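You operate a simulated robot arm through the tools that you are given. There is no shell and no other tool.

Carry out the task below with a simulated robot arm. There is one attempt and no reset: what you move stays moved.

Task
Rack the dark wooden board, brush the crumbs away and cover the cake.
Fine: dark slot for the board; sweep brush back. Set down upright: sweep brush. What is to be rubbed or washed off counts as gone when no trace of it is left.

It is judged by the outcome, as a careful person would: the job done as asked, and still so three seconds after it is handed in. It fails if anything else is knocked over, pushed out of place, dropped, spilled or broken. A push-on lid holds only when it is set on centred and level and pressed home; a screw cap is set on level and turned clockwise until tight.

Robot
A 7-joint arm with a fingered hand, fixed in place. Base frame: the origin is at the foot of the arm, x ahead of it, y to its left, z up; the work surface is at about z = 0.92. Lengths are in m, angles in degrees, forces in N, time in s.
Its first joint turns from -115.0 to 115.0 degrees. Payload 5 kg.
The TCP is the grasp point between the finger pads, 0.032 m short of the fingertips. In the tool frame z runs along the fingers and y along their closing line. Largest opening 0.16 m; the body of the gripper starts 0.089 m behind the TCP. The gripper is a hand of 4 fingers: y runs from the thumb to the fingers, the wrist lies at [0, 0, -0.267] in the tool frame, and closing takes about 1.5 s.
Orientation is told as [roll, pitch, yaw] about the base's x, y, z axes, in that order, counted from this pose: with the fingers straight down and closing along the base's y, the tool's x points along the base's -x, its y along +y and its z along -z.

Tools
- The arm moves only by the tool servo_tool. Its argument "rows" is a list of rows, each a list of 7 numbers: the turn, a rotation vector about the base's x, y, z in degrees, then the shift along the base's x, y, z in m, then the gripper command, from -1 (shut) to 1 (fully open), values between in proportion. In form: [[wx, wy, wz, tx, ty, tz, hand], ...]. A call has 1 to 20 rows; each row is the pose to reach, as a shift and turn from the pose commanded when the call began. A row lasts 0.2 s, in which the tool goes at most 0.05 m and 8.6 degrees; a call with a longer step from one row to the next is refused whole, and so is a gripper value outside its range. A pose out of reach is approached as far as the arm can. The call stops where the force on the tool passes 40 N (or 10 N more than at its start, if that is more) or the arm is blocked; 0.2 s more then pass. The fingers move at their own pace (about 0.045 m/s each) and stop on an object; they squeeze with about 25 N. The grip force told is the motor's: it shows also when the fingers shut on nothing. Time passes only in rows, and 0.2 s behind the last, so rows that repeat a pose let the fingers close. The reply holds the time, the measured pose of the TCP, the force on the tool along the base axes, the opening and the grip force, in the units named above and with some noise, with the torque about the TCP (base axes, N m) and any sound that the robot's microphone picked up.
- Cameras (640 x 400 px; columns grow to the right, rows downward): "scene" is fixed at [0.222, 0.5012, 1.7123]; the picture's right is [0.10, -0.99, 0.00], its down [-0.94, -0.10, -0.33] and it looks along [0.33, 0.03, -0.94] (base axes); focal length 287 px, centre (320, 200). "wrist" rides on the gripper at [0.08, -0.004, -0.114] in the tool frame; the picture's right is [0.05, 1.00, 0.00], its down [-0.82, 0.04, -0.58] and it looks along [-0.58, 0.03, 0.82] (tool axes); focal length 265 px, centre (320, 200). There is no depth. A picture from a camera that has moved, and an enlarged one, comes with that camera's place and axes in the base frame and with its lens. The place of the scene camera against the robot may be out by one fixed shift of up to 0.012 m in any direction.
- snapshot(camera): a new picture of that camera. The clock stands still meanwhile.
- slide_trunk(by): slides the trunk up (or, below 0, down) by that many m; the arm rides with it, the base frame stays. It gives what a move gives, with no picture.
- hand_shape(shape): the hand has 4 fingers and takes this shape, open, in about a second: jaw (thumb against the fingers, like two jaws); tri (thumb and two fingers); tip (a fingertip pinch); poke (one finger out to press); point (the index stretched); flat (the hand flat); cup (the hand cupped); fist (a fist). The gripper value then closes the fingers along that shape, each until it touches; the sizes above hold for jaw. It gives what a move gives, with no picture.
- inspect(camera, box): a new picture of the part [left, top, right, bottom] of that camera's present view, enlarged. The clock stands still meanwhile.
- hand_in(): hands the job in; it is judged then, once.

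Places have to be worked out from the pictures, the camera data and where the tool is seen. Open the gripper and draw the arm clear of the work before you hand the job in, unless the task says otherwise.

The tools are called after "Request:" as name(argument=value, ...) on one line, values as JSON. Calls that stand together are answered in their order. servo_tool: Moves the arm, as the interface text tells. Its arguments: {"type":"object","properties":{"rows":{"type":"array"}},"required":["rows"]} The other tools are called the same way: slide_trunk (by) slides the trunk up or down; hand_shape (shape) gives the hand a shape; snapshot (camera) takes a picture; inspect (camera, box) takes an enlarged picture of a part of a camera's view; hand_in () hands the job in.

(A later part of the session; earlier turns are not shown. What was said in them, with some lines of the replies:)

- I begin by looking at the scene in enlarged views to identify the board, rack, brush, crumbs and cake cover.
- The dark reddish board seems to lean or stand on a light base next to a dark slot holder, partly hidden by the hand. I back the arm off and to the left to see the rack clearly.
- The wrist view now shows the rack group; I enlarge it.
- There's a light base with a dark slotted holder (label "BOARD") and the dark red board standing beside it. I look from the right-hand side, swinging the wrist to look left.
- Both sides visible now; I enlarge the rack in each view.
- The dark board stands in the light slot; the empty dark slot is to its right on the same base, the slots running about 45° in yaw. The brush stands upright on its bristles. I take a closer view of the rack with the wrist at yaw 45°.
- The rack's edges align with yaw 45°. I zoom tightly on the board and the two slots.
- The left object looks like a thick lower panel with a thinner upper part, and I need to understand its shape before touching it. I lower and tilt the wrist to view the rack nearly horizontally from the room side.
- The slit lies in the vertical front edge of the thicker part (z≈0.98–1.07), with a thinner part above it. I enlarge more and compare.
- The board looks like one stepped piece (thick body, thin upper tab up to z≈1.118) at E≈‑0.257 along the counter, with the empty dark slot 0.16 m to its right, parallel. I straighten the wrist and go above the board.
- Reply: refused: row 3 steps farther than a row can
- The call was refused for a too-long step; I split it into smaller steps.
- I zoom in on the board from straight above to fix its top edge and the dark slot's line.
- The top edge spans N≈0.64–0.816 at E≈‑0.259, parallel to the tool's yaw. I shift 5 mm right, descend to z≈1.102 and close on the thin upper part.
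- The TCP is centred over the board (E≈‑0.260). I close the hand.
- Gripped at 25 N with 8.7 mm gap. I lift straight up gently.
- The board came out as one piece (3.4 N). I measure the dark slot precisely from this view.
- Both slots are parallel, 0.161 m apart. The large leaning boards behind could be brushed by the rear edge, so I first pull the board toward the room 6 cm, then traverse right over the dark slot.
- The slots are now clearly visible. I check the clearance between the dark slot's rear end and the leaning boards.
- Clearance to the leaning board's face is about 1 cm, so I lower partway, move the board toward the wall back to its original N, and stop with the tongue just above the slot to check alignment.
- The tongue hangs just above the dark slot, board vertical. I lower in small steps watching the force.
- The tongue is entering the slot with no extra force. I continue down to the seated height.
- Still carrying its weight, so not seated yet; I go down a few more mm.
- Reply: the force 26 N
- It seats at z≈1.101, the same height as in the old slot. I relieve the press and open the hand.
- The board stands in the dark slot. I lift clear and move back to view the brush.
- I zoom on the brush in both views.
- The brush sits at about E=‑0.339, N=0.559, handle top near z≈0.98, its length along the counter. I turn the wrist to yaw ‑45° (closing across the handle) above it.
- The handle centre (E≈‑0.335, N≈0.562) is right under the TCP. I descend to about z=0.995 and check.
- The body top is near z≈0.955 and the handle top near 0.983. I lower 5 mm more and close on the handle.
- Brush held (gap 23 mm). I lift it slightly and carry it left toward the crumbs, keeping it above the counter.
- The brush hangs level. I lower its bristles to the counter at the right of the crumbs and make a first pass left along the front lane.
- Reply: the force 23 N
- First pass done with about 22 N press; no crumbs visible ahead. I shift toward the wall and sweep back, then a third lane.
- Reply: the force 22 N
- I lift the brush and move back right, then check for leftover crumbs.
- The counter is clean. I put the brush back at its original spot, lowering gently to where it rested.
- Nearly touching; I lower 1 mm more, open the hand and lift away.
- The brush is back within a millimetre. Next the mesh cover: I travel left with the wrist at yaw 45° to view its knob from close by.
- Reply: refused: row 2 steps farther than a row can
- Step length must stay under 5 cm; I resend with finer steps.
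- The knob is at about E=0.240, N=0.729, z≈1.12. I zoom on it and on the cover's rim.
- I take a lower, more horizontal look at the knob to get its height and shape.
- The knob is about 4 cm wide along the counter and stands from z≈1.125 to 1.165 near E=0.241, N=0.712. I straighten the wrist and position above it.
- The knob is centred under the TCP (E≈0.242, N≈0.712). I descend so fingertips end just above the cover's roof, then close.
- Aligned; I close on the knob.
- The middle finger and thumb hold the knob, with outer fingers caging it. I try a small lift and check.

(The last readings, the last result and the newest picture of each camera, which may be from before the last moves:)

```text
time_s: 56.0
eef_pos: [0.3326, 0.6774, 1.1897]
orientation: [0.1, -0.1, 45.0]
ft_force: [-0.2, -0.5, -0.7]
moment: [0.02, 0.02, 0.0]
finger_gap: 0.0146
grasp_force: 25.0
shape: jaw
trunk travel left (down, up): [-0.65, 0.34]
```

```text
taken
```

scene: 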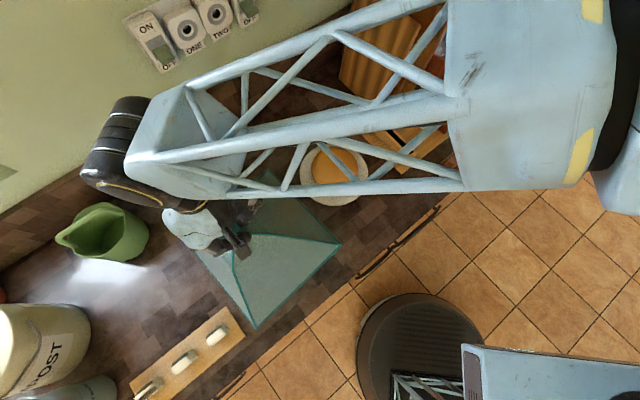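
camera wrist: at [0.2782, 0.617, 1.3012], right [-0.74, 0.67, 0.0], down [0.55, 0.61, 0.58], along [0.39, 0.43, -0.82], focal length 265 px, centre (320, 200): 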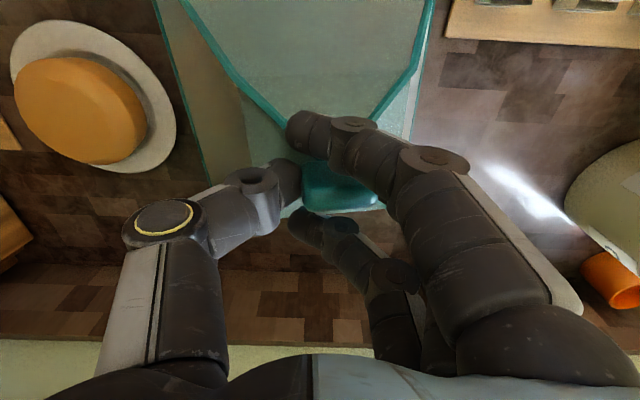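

The reading shows almost no load and the cover seems to have shifted slightly. I inspect closely.

Request:
inspect(camera="scene", box=[180, 160, 360, 340])

Request:
inspect(camera="wrist", box=[250, 80, 410, 270])

```text
2.22 times, centred on (270, 250) of scene
camera zoom: at [0.222, 0.5012, 1.7123], right [0.1, -0.99, 0.0], down [-0.94, -0.1, -0.33], along [0.33, 0.03, -0.94], focal length 638 px, centre (431, 89)
```

zoom: 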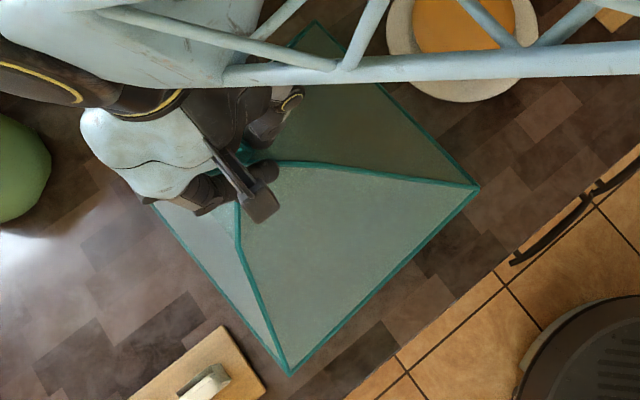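

```text
2.11 times, centred on (330, 175) of wrist
camera zoom: at [0.2782, 0.617, 1.3012], right [-0.74, 0.67, 0.0], down [0.55, 0.61, 0.58], along [0.39, 0.43, -0.82], focal length 559 px, centre (299, 253)
```

zoom: 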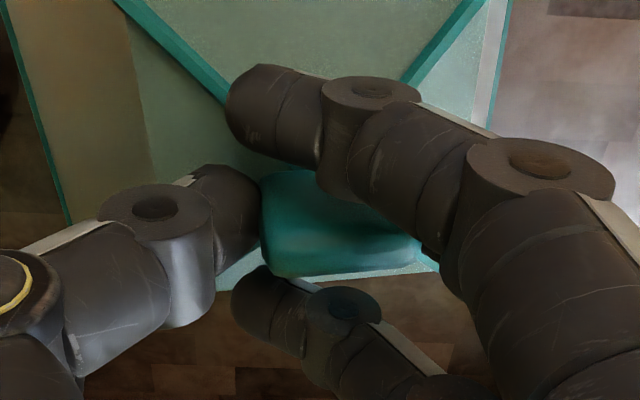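

The cover is off the counter but tilted: the single thumb overpowers the one finger touching the knob. I lower it back gently and will regrip with a limited, symmetric closing.

Request:
servo_tool(rows=[[0, 0, 0, 0, 0, -0.008, -1], [0, 0, 0, 0, 0, -0.016, -1], [0, 0, 0, 0, 0, -0.023, -1], [0, 0, 0, 0, 0, -0.028, -1], [0, 0, 0, 0, 0, -0.03, -1], [0, 0, 0, 0, 0, -0.03, -1]])

Request:
snapshot(camera="wrist")

Request:
snapshot(camera="scene")

```text
time_s: 57.4
eef_pos: [0.3332, 0.6761, 1.1595]
orientation: [0.1, 0.0, 44.9]
ft_force: [3.4, -2.4, 7.0]
moment: [0.21, 0.23, -0.06]
finger_gap: 0.0153
grasp_force: 25.2
shape: jaw
trunk travel left (down, up): [-0.65, 0.34]
```

```text
taken
camera wrist: at [0.2787, 0.6161, 1.2719], right [-0.74, 0.67, 0.0], down [0.55, 0.61, 0.58], along [0.39, 0.43, -0.82], focal length 265 px, centre (320, 200)
```

wrist: 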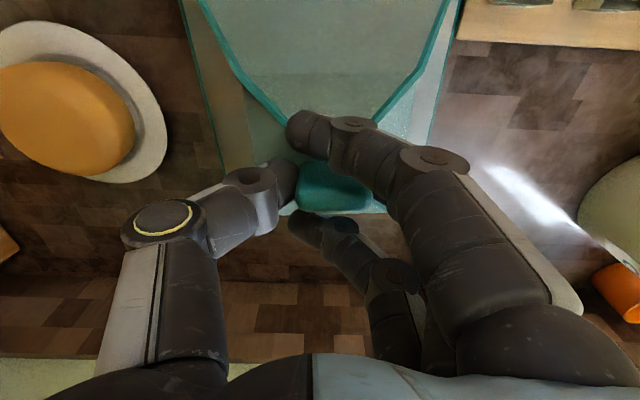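

```text
taken
```

scene: 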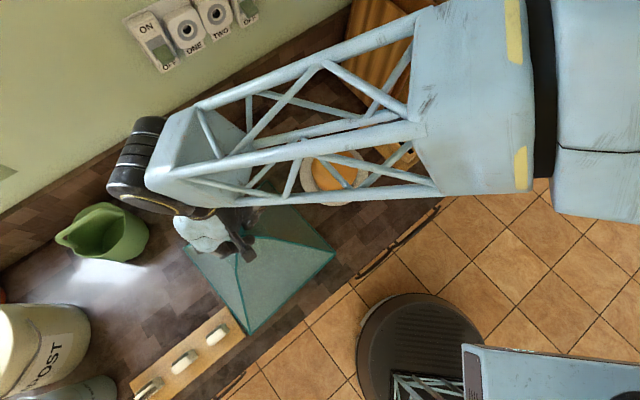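

It is resting on the counter again. I open the hand slowly.

Request:
servo_tool(rows=[[0, 0, 0, 0, 0, 0.0, -0.8], [0, 0, 0, 0, 0, 0.0, -0.6], [0, 0, 0, 0, 0, 0.0, -0.4], [0, 0, 0, 0, 0, 0.0, -0.2], [0, 0, 0, 0, 0, 0.0, 0.0], [0, 0, 0, 0, 0, 0.0, 0.0], [0, 0, 0, 0, 0, 0.0, 0.0]])

Request:
snapshot(camera="wrist")

Request:
inspect(camera="scene", box=[180, 160, 360, 340])

```text
time_s: 59.0
eef_pos: [0.3323, 0.6751, 1.1592]
orientation: [0.0, -0.1, 45.0]
ft_force: [0.0, -0.8, -1.1]
moment: [0.0, -0.01, 0.02]
finger_gap: 0.0792
grasp_force: 0.1
shape: jaw
trunk travel left (down, up): [-0.65, 0.34]
```

```text
taken
camera wrist: at [0.2784, 0.6166, 1.2716], right [-0.74, 0.67, 0.0], down [0.55, 0.61, 0.58], along [0.39, 0.43, -0.82], focal length 265 px, centre (320, 200)
```

wrist: 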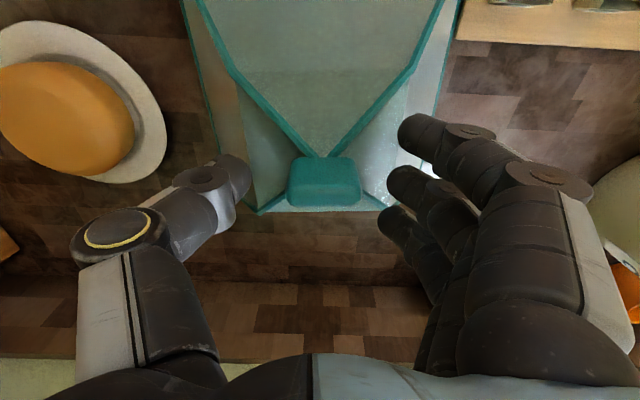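

```text
2.22 times, centred on (270, 250) of scene
camera zoom: at [0.222, 0.5012, 1.7123], right [0.1, -0.99, 0.0], down [-0.94, -0.1, -0.33], along [0.33, 0.03, -0.94], focal length 638 px, centre (431, 89)
```

zoom: 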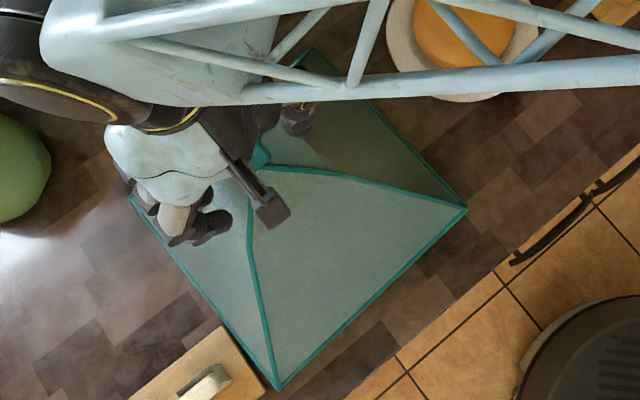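

The cover sits level again; the knob is ~3 mm left of the TCP. I recentre and close only to a set gap just under the knob width.

Request:
servo_tool(rows=[[0, 0, 0, -0.002, 0.002, 0.0, -0.2], [0, 0, 0, -0.002, 0.002, 0.0, -0.4], [0, 0, 0, -0.002, 0.002, 0.0, -0.5], [0, 0, 0, -0.002, 0.002, 0.0, -0.6], [0, 0, 0, -0.002, 0.002, 0.0, -0.6], [0, 0, 0, -0.002, 0.002, 0.0, -0.6], [0, 0, 0, -0.002, 0.002, 0.0, -0.6]])

Request:
snapshot(camera="wrist")

```text
time_s: 60.6
eef_pos: [0.3306, 0.6774, 1.1598]
orientation: [0.0, 0.1, 45.0]
ft_force: [1.0, -1.3, 3.7]
moment: [0.14, 0.13, 0.03]
finger_gap: 0.0156
grasp_force: 24.8
shape: jaw
trunk travel left (down, up): [-0.65, 0.34]
```

```text
taken
camera wrist: at [0.2763, 0.6185, 1.2721], right [-0.74, 0.67, 0.0], down [0.55, 0.61, 0.58], along [0.39, 0.43, -0.82], focal length 265 px, centre (320, 200)
```

wrist: 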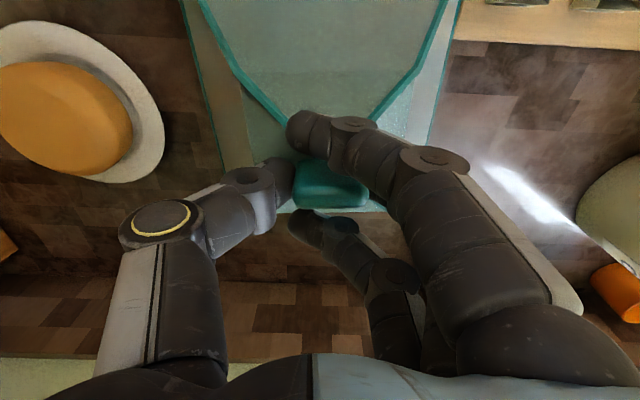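

Limited closing gives the same uneven squeeze. I open, lift clear and try another hand shape to see its finger layout.

Request:
servo_tool(rows=[[0, 0, 0, 0, 0, 0.0, -0.4], [0, 0, 0, 0, 0, 0.0, -0.2], [0, 0, 0, 0, 0, 0.0, 0.2], [0, 0, 0, 0, 0, 0.0, 0.2], [0, 0, 0, 0, 0, 0.0, 0.2], [0, 0, 0, 0, 0, 0.0, 0.2], [0, 0, 0, 0, 0, 0.04, 0.2], [0, 0, 0, 0, 0, 0.08, 0.2], [0, 0, 0, 0, 0, 0.12, 0.2], [0, 0, 0, 0, 0, 0.12, 0.2]])

Request:
hand_shape(shape="tri")

Request:
snapshot(camera="wrist")

```text
time_s: 62.8
eef_pos: [0.3307, 0.6787, 1.2792]
orientation: [-0.1, 0.2, 45.0]
ft_force: [-0.1, 0.0, -0.1]
moment: [-0.04, -0.01, 0.01]
finger_gap: 0.0953
grasp_force: 0.1
shape: jaw
trunk travel left (down, up): [-0.65, 0.34]
```

```text
time_s: 63.7
eef_pos: [0.3307, 0.6778, 1.2788]
orientation: [0.0, 0.0, 45.0]
ft_force: [-1.1, 0.0, 0.5]
moment: [-0.04, -0.02, 0.0]
finger_gap: 0.1598
grasp_force: 0.1
shape: tri
trunk travel left (down, up): [-0.65, 0.34]
```

```text
taken
camera wrist: at [0.277, 0.6185, 1.391], right [-0.74, 0.67, 0.0], down [0.55, 0.61, 0.58], along [0.39, 0.43, -0.82], focal length 265 px, centre (320, 200)
```

wrist: 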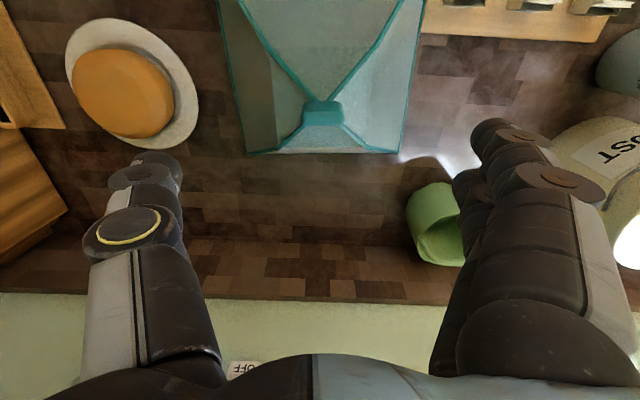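

In "tri" two fingers oppose the thumb. I close it in the air to see where the fingers meet.

Request:
servo_tool(rows=[[0, 0, 0, 0, 0, 0.0, 0.2], [0, 0, 0, 0, 0, 0.0, -0.2], [0, 0, 0, 0, 0, 0.0, -0.5], [0, 0, 0, 0, 0, 0.0, -0.5], [0, 0, 0, 0, 0, 0.0, -0.5], [0, 0, 0, 0, 0, 0.0, -0.5], [0, 0, 0, 0, 0, 0.0, -0.5]])

Request:
snapshot(camera="wrist")

Request:
hand_shape(shape="tip")

Request:
servo_tool(rows=[[0, 0, 0, 0, 0, 0.0, 0.2], [0, 0, 0, 0, 0, 0.0, -0.2], [0, 0, 0, 0, 0, 0.0, -0.5], [0, 0, 0, 0, 0, 0.0, -0.5], [0, 0, 0, 0, 0, 0.0, -0.5], [0, 0, 0, 0, 0, 0.0, -0.5], [0, 0, 0, 0, 0, 0.0, -0.5]])

Request:
snapshot(camera="wrist")

```text
time_s: 65.3
eef_pos: [0.3306, 0.6774, 1.2794]
orientation: [-0.1, 0.0, 45.0]
ft_force: [-0.1, -0.3, 0.4]
moment: [-0.02, 0.01, 0.01]
finger_gap: 0.0407
grasp_force: 0.0
shape: tri
trunk travel left (down, up): [-0.65, 0.34]
```

```text
taken
camera wrist: at [0.277, 0.6186, 1.3909], right [-0.74, 0.67, 0.0], down [0.55, 0.61, 0.58], along [0.39, 0.43, -0.82], focal length 265 px, centre (320, 200)
```

wrist: 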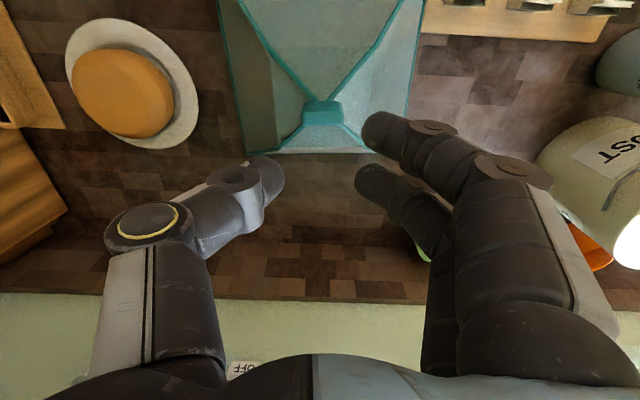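

```text
time_s: 66.2
eef_pos: [0.3306, 0.6777, 1.2785]
orientation: [-0.1, 0.0, 45.0]
ft_force: [0.0, 1.0, 0.8]
moment: [-0.02, -0.03, -0.02]
finger_gap: 0.1597
grasp_force: 0.1
shape: tip
trunk travel left (down, up): [-0.65, 0.34]
```

```text
time_s: 67.8
eef_pos: [0.3328, 0.6782, 1.2788]
orientation: [0.0, 0.0, 45.0]
ft_force: [0.5, -0.1, 0.2]
moment: [-0.01, 0.01, -0.01]
finger_gap: 0.0406
grasp_force: 0.1
shape: tip
trunk travel left (down, up): [-0.65, 0.34]
```

```text
taken
camera wrist: at [0.277, 0.6186, 1.3909], right [-0.74, 0.67, 0.0], down [0.55, 0.61, 0.58], along [0.39, 0.43, -0.82], focal length 265 px, centre (320, 200)
```

wrist: 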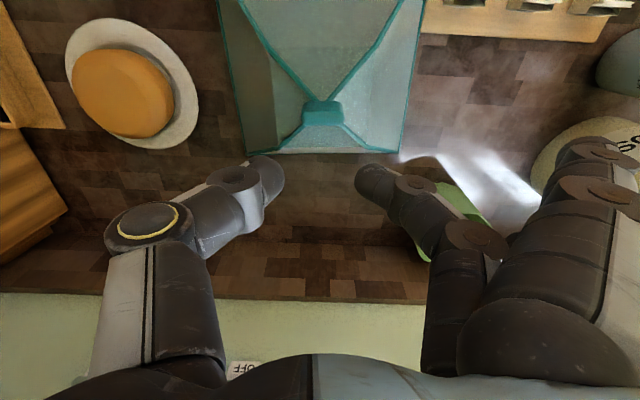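

"Tip" gives thumb against the middle finger only – a balanced pinch. I reopen in this shape, descend on the knob again and close.

Request:
servo_tool(rows=[[0, 0, 0, -0.001, 0.001, 0.0, 0.0], [0, 0, 0, -0.001, 0.001, -0.02, 0.1], [0, 0, 0, -0.001, 0.001, -0.05, 0.1], [0, 0, 0, -0.001, 0.001, -0.08, 0.1], [0, 0, 0, -0.001, 0.001, -0.105, 0.1], [0, 0, 0, -0.001, 0.001, -0.117, 0.1], [0, 0, 0, -0.001, 0.001, -0.12, 0.1], [0, 0, 0, -0.001, 0.001, -0.12, 0.1]])

Request:
snapshot(camera="wrist")

```text
time_s: 69.6
eef_pos: [0.3291, 0.6792, 1.1602]
orientation: [0.0, 0.1, 45.0]
ft_force: [-0.3, 0.8, -0.2]
moment: [-0.01, 0.0, 0.01]
finger_gap: 0.0872
grasp_force: 0.1
shape: tip
trunk travel left (down, up): [-0.65, 0.34]
```

```text
taken
camera wrist: at [0.2751, 0.6201, 1.2713], right [-0.74, 0.67, 0.0], down [0.55, 0.61, 0.58], along [0.39, 0.43, -0.82], focal length 265 px, centre (320, 200)
```

wrist: 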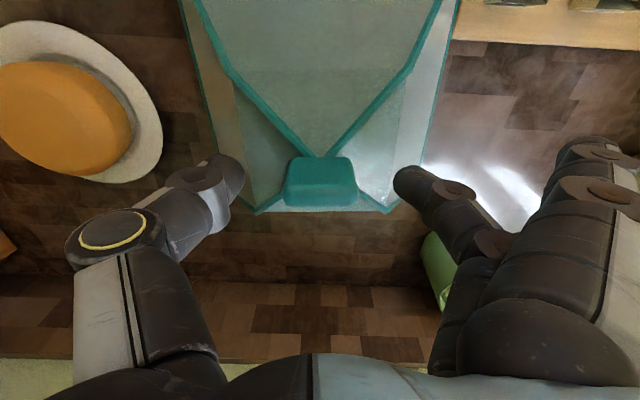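

The knob is centred between thumb and finger. I close the pinch.

Request:
servo_tool(rows=[[0, 0, 0, 0, 0, 0.0, -0.2], [0, 0, 0, 0, 0, 0.0, -0.5], [0, 0, 0, 0, 0, 0.0, -1], [0, 0, 0, 0, 0, 0.0, -1], [0, 0, 0, 0, 0, 0.0, -1], [0, 0, 0, 0, 0, 0.0, -1], [0, 0, 0, 0, 0, 0.0, -1]])

Request:
snapshot(camera="wrist")

```text
time_s: 71.2
eef_pos: [0.329, 0.6799, 1.1588]
orientation: [0.0, -0.1, 45.0]
ft_force: [-0.7, -1.0, 0.6]
moment: [0.0, 0.0, -0.01]
finger_gap: 0.0342
grasp_force: 25.3
shape: tip
trunk travel left (down, up): [-0.65, 0.34]
```

```text
taken
camera wrist: at [0.2752, 0.6202, 1.2713], right [-0.74, 0.67, 0.0], down [0.55, 0.61, 0.58], along [0.39, 0.43, -0.82], focal length 265 px, centre (320, 200)
```

wrist: 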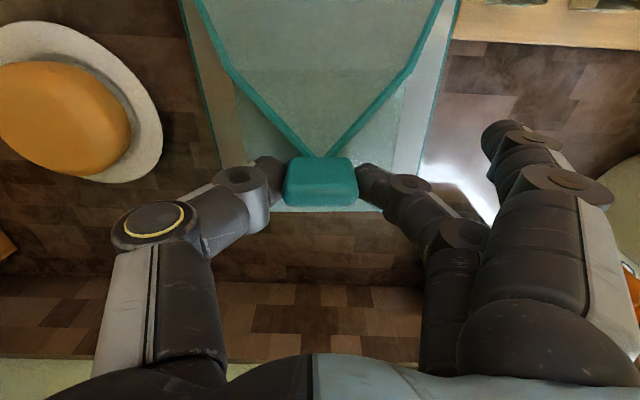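

A balanced pinch now (gap 34 mm, 25 N, no side load). I lift a little to test.

Request:
servo_tool(rows=[[0, 0, 0, 0, 0, 0.006, -1], [0, 0, 0, 0, 0, 0.014, -1], [0, 0, 0, 0, 0, 0.024, -1], [0, 0, 0, 0, 0, 0.035, -1], [0, 0, 0, 0, 0, 0.035, -1]])

Request:
snapshot(camera="wrist")

Request:
inspect(camera="scene", box=[160, 150, 360, 350])

```text
time_s: 72.4
eef_pos: [0.3305, 0.6802, 1.1952]
orientation: [0.0, -0.1, 44.9]
ft_force: [0.7, -0.5, -1.6]
moment: [0.02, 0.01, 0.0]
finger_gap: 0.0341
grasp_force: 25.3
shape: tip
trunk travel left (down, up): [-0.65, 0.34]
```

```text
taken
camera wrist: at [0.2759, 0.6201, 1.307], right [-0.74, 0.67, 0.0], down [0.55, 0.61, 0.58], along [0.39, 0.43, -0.82], focal length 265 px, centre (320, 200)
```

wrist: 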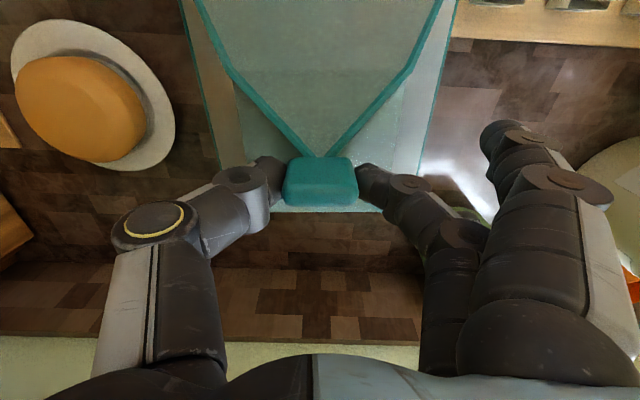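

```text
2.00 times, centred on (260, 250) of scene
camera zoom: at [0.222, 0.5012, 1.7123], right [0.1, -0.99, 0.0], down [-0.94, -0.1, -0.33], along [0.33, 0.03, -0.94], focal length 574 px, centre (440, 100)
```

zoom: 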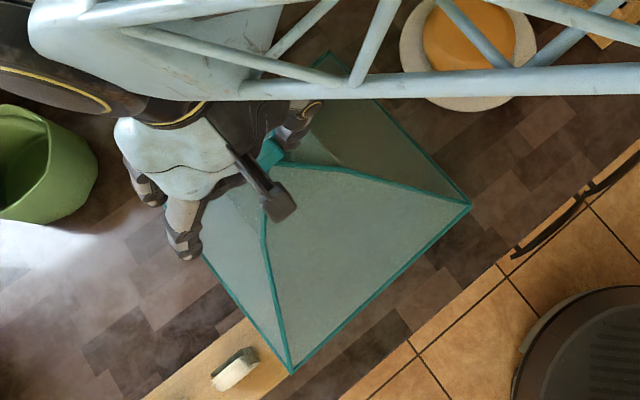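

The cover hangs level. I lift it to about 14 cm, then carry it over the cake (target centre E≈‑0.040, N≈0.756), turning it 4.4° to align with the counter and clear the rack base.

Request:
servo_tool(rows=[[0, 0, 0, 0, 0, 0.02, -1], [0, 0, 0, 0, 0, 0.045, -1], [0, 0, 0, 0, 0, 0.07, -1], [0, 0, 0, 0, 0, 0.095, -1], [0, 0, 0, 0, 0, 0.105, -1], [0, 0, -0.5, 0.015, -0.011, 0.105, -1], [0, 0, -1, 0.035, -0.026, 0.105, -1], [0, 0, -1.5, 0.058, -0.043, 0.105, -1], [0, 0, -2, 0.082, -0.061, 0.105, -1], [0, 0, -2.5, 0.106, -0.079, 0.105, -1], [0, 0, -3, 0.13, -0.097, 0.105, -1], [0, 0, -3.5, 0.154, -0.115, 0.105, -1], [0, 0, -4, 0.178, -0.133, 0.105, -1], [0, 0, -4.4, 0.2, -0.15, 0.105, -1], [0, 0, -4.4, 0.218, -0.163, 0.105, -1], [0, 0, -4.4, 0.228, -0.171, 0.105, -1], [0, 0, -4.4, 0.2324, -0.1739, 0.105, -1], [0, 0, -4.4, 0.2324, -0.1739, 0.105, -1]])

Request:
snapshot(camera="wrist")

Request:
snapshot(camera="scene")

```text
time_s: 76.2
eef_pos: [0.5622, 0.5053, 1.2993]
orientation: [0.0, 0.1, 40.5]
ft_force: [-0.1, -0.3, -1.2]
moment: [-0.01, 0.03, 0.04]
finger_gap: 0.0339
grasp_force: 25.0
shape: tip
trunk travel left (down, up): [-0.65, 0.34]
```

```text
taken
camera wrist: at [0.5031, 0.4503, 1.4111], right [-0.69, 0.72, 0.0], down [0.59, 0.56, 0.58], along [0.42, 0.4, -0.82], focal length 265 px, centre (320, 200)
```

wrist: 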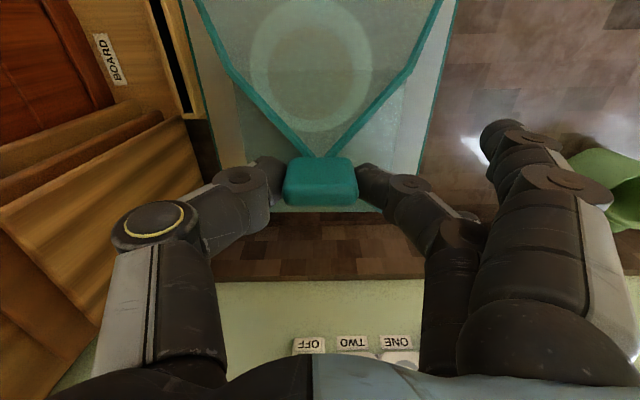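

```text
taken
```

scene: 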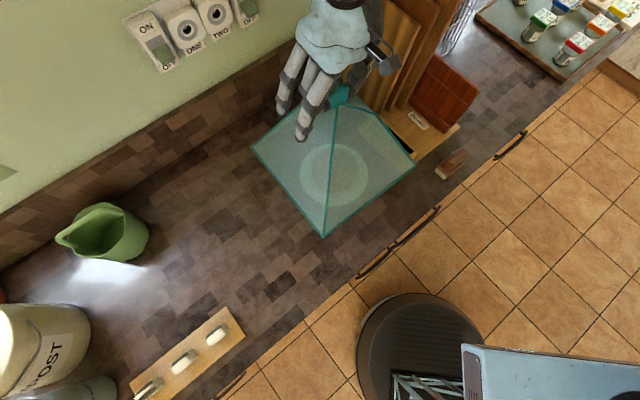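

The cover hangs squarely over plate and cake, clear of the rack base. I lower it slowly to the counter.

Request:
servo_tool(rows=[[0, 0, 0, 0, 0, -0.02, -1], [0, 0, 0, 0, 0, -0.045, -1], [0, 0, 0, 0, 0, -0.07, -1], [0, 0, 0, 0, 0, -0.09, -1], [0, 0, 0, 0, 0, -0.108, -1], [0, 0, 0, 0, 0, -0.12, -1], [0, 0, 0, 0, 0, -0.128, -1], [0, 0, 0, 0, 0, -0.134, -1], [0, 0, 0, 0, 0, -0.137, -1], [0, 0, 0, 0, 0, -0.137, -1]])

Request:
snapshot(camera="wrist")

Request:
snapshot(camera="scene")

```text
time_s: 78.4
eef_pos: [0.562, 0.5051, 1.1625]
orientation: [-0.2, 0.0, 40.7]
ft_force: [0.3, -0.5, -0.8]
moment: [-0.02, 0.0, -0.02]
finger_gap: 0.034
grasp_force: 25.0
shape: tip
trunk travel left (down, up): [-0.65, 0.34]
```

```text
taken
camera wrist: at [0.5046, 0.4507, 1.275], right [-0.69, 0.72, 0.0], down [0.59, 0.56, 0.58], along [0.42, 0.4, -0.82], focal length 265 px, centre (320, 200)
```

wrist: 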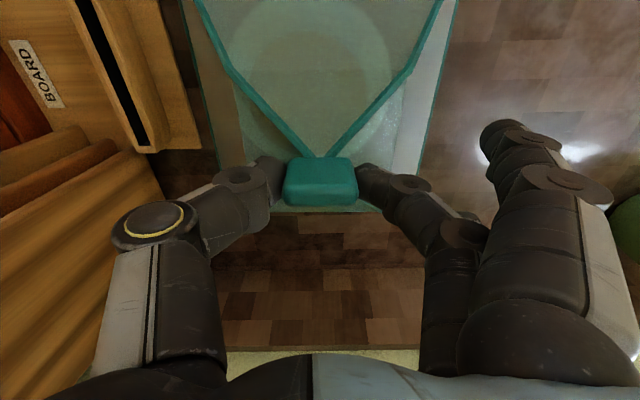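

```text
taken
```

scene: 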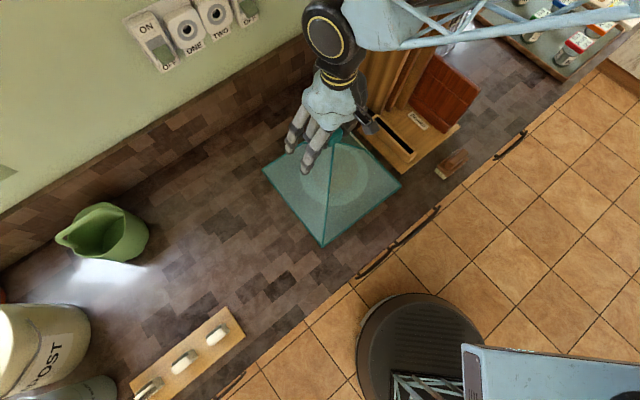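

It's just above the counter and clear of the rack. I lower the last millimetres until contact.

Request:
servo_tool(rows=[[0, 0, 0, 0, 0, -0.002, -1], [0, 0, 0, 0, 0, -0.003, -1], [0, 0, 0, 0, 0, -0.004, -1], [0, 0, 0, 0, 0, -0.004, -1]])

Request:
inspect(camera="scene", box=[240, 60, 480, 260])

```text
time_s: 79.4
eef_pos: [0.5619, 0.5062, 1.1587]
orientation: [0.0, -0.1, 40.6]
ft_force: [1.2, 1.4, 2.9]
moment: [0.05, 0.03, 0.06]
finger_gap: 0.0341
grasp_force: 25.1
shape: tip
trunk travel left (down, up): [-0.65, 0.34]
```

```text
2.00 times, centred on (360, 160) of scene
camera zoom: at [0.222, 0.5012, 1.7123], right [0.1, -0.99, 0.0], down [-0.94, -0.1, -0.33], along [0.33, 0.03, -0.94], focal length 574 px, centre (240, 280)
```

zoom: 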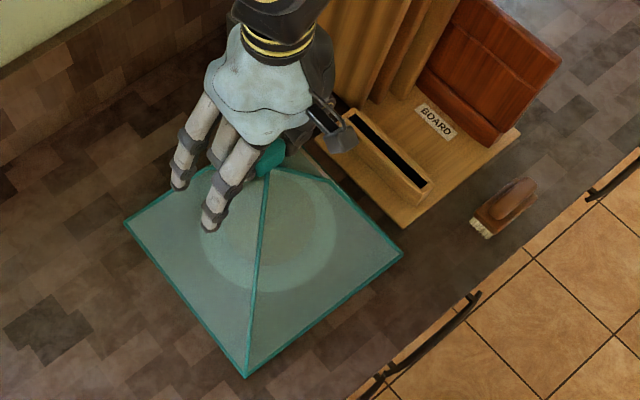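

The cover rests on the counter around plate and cake. I open the pinch and lift straight away.

Request:
servo_tool(rows=[[0, 0, 0, 0, 0, 0.001, -0.8], [0, 0, 0, 0, 0, 0.001, -0.6], [0, 0, 0, 0, 0, 0.001, -0.4], [0, 0, 0, 0, 0, 0.001, -0.2], [0, 0, 0, 0, 0, 0.001, 0.0], [0, 0, 0, 0, 0, 0.001, 0.1], [0, 0, 0, 0, 0, 0.001, 0.1], [0, 0, 0, 0, 0, 0.001, 0.1], [0, 0, 0, 0, 0, 0.02, 0.1], [0, 0, 0, 0, 0, 0.05, 0.1], [0, 0, 0, 0, 0, 0.09, 0.1], [0, 0, 0, 0, 0, 0.13, 0.1], [0, 0, 0, 0, 0, 0.17, 0.1]])

Request:
snapshot(camera="wrist")

Request:
snapshot(camera="scene")

```text
time_s: 82.2
eef_pos: [0.5588, 0.5038, 1.3302]
orientation: [-0.1, -0.1, 40.7]
ft_force: [-1.3, -0.1, 0.7]
moment: [0.03, 0.0, 0.02]
finger_gap: 0.0874
grasp_force: 0.0
shape: tip
trunk travel left (down, up): [-0.65, 0.34]
```

```text
taken
camera wrist: at [0.5009, 0.4485, 1.4417], right [-0.69, 0.72, 0.0], down [0.59, 0.56, 0.58], along [0.42, 0.4, -0.82], focal length 265 px, centre (320, 200)
```

wrist: 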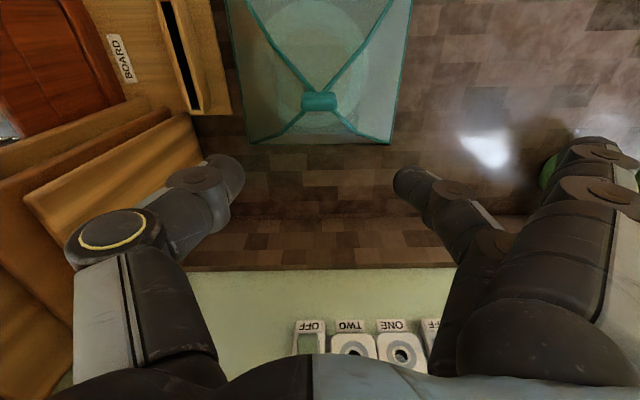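

```text
taken
```

scene: 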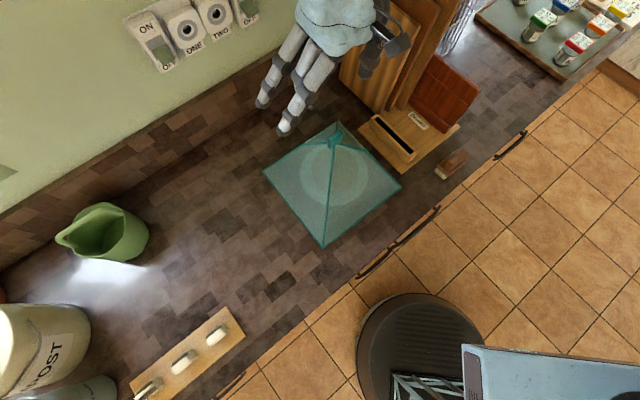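

All three jobs appear done. I draw the arm back over the room side, fully open, and take a final look.

Request:
servo_tool(rows=[[0, 0, 0, -0.01, -0.02, 0.03, 0.5], [0, 0, 0, -0.03, -0.06, 0.04, 1], [0, 0, 0, -0.05, -0.1, 0.04, 1], [0, 0, 0, -0.07, -0.14, 0.04, 1], [0, 0, 0, -0.09, -0.18, 0.04, 1], [0, 0, 0, -0.11, -0.22, 0.04, 1], [0, 0, 0, -0.12, -0.26, 0.04, 1], [0, 0, 0, -0.13, -0.3, 0.04, 1], [0, 0, 0, -0.13, -0.34, 0.04, 1], [0, 0, 0, -0.13, -0.38, 0.04, 1], [0, 0, 0, -0.13, -0.42, 0.04, 1], [0, 0, 0, -0.13, -0.45, 0.04, 1], [0, 0, 0, -0.13, -0.45, 0.04, 1]])

Request:
snapshot(camera="scene")

Request:
inspect(camera="scene", box=[240, 60, 480, 260])

Request:
inspect(camera="scene", box=[380, 40, 500, 190])

```text
time_s: 85.0
eef_pos: [0.4309, 0.0526, 1.3682]
orientation: [0.0, 0.0, 40.6]
ft_force: [0.1, 0.5, -0.6]
moment: [-0.03, 0.02, 0.02]
finger_gap: 0.1596
grasp_force: 0.0
shape: tip
trunk travel left (down, up): [-0.65, 0.34]
```

```text
taken
```

scene: 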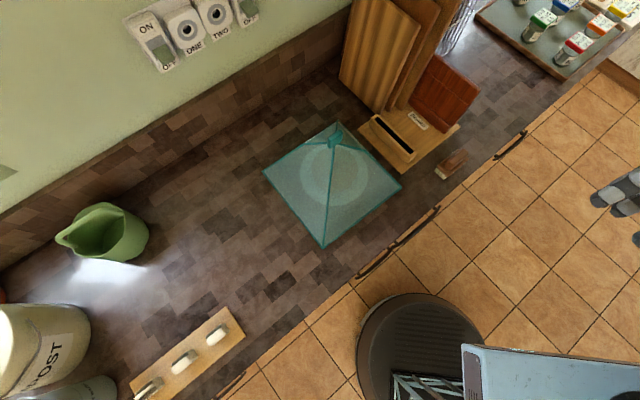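

```text
2.00 times, centred on (360, 160) of scene
camera zoom: at [0.222, 0.5012, 1.7123], right [0.1, -0.99, 0.0], down [-0.94, -0.1, -0.33], along [0.33, 0.03, -0.94], focal length 574 px, centre (240, 280)
```

zoom: 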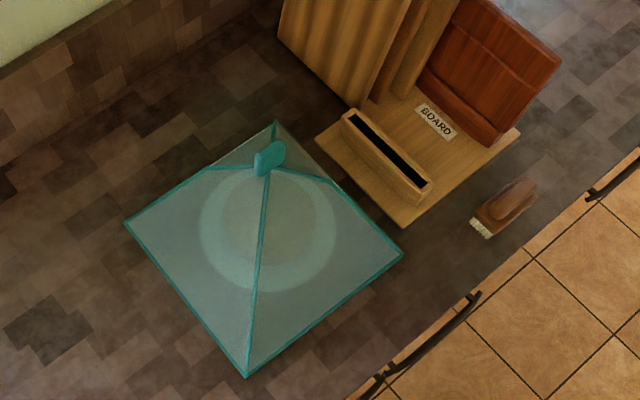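

```text
2.67 times, centred on (440, 115) of scene
camera zoom: at [0.222, 0.5012, 1.7123], right [0.1, -0.99, 0.0], down [-0.94, -0.1, -0.33], along [0.33, 0.03, -0.94], focal length 766 px, centre (0, 427)
```

zoom: 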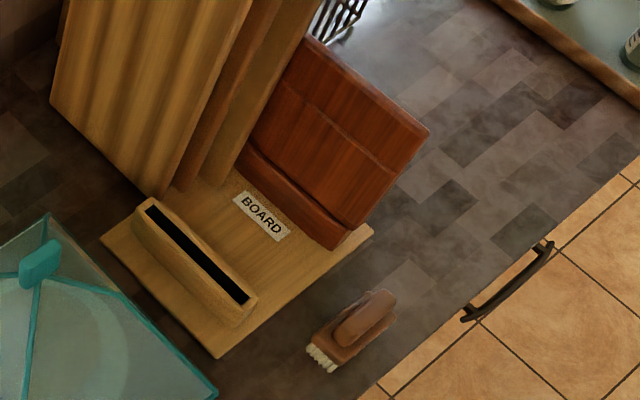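

The board stands in the dark slot, the brush is upright at its place, no crumbs are left, and the cover sits around the cake and plate. The hand is open and clear, so I hand in.

Request:
hand_in()

```text
The job is handed in.
```

I finished all three jobs and handed the work in; no verdict came back, so this is what the last pictures showed.

- **Board:** the dark wooden board is out of the light slot and seated in the dark one, at the same height it sat before.
- **Crumbs and brush:** I made three passes with the sweep brush and no crumbs are visible on the counter. The brush stands upright within about a millimetre of where it was.
- **Cake:** the cover sits level over the cake and plate. I set it about 1 cm off the cake's centre so its edge would clear the rack base.

My first grip on the cover's knob was uneven. It tilted the cover and shifted it a few millimetres, so I set it back down and gripped it again before lifting it over the cake. Nothing else appears to have been moved, and the hand is open and clear of the work.
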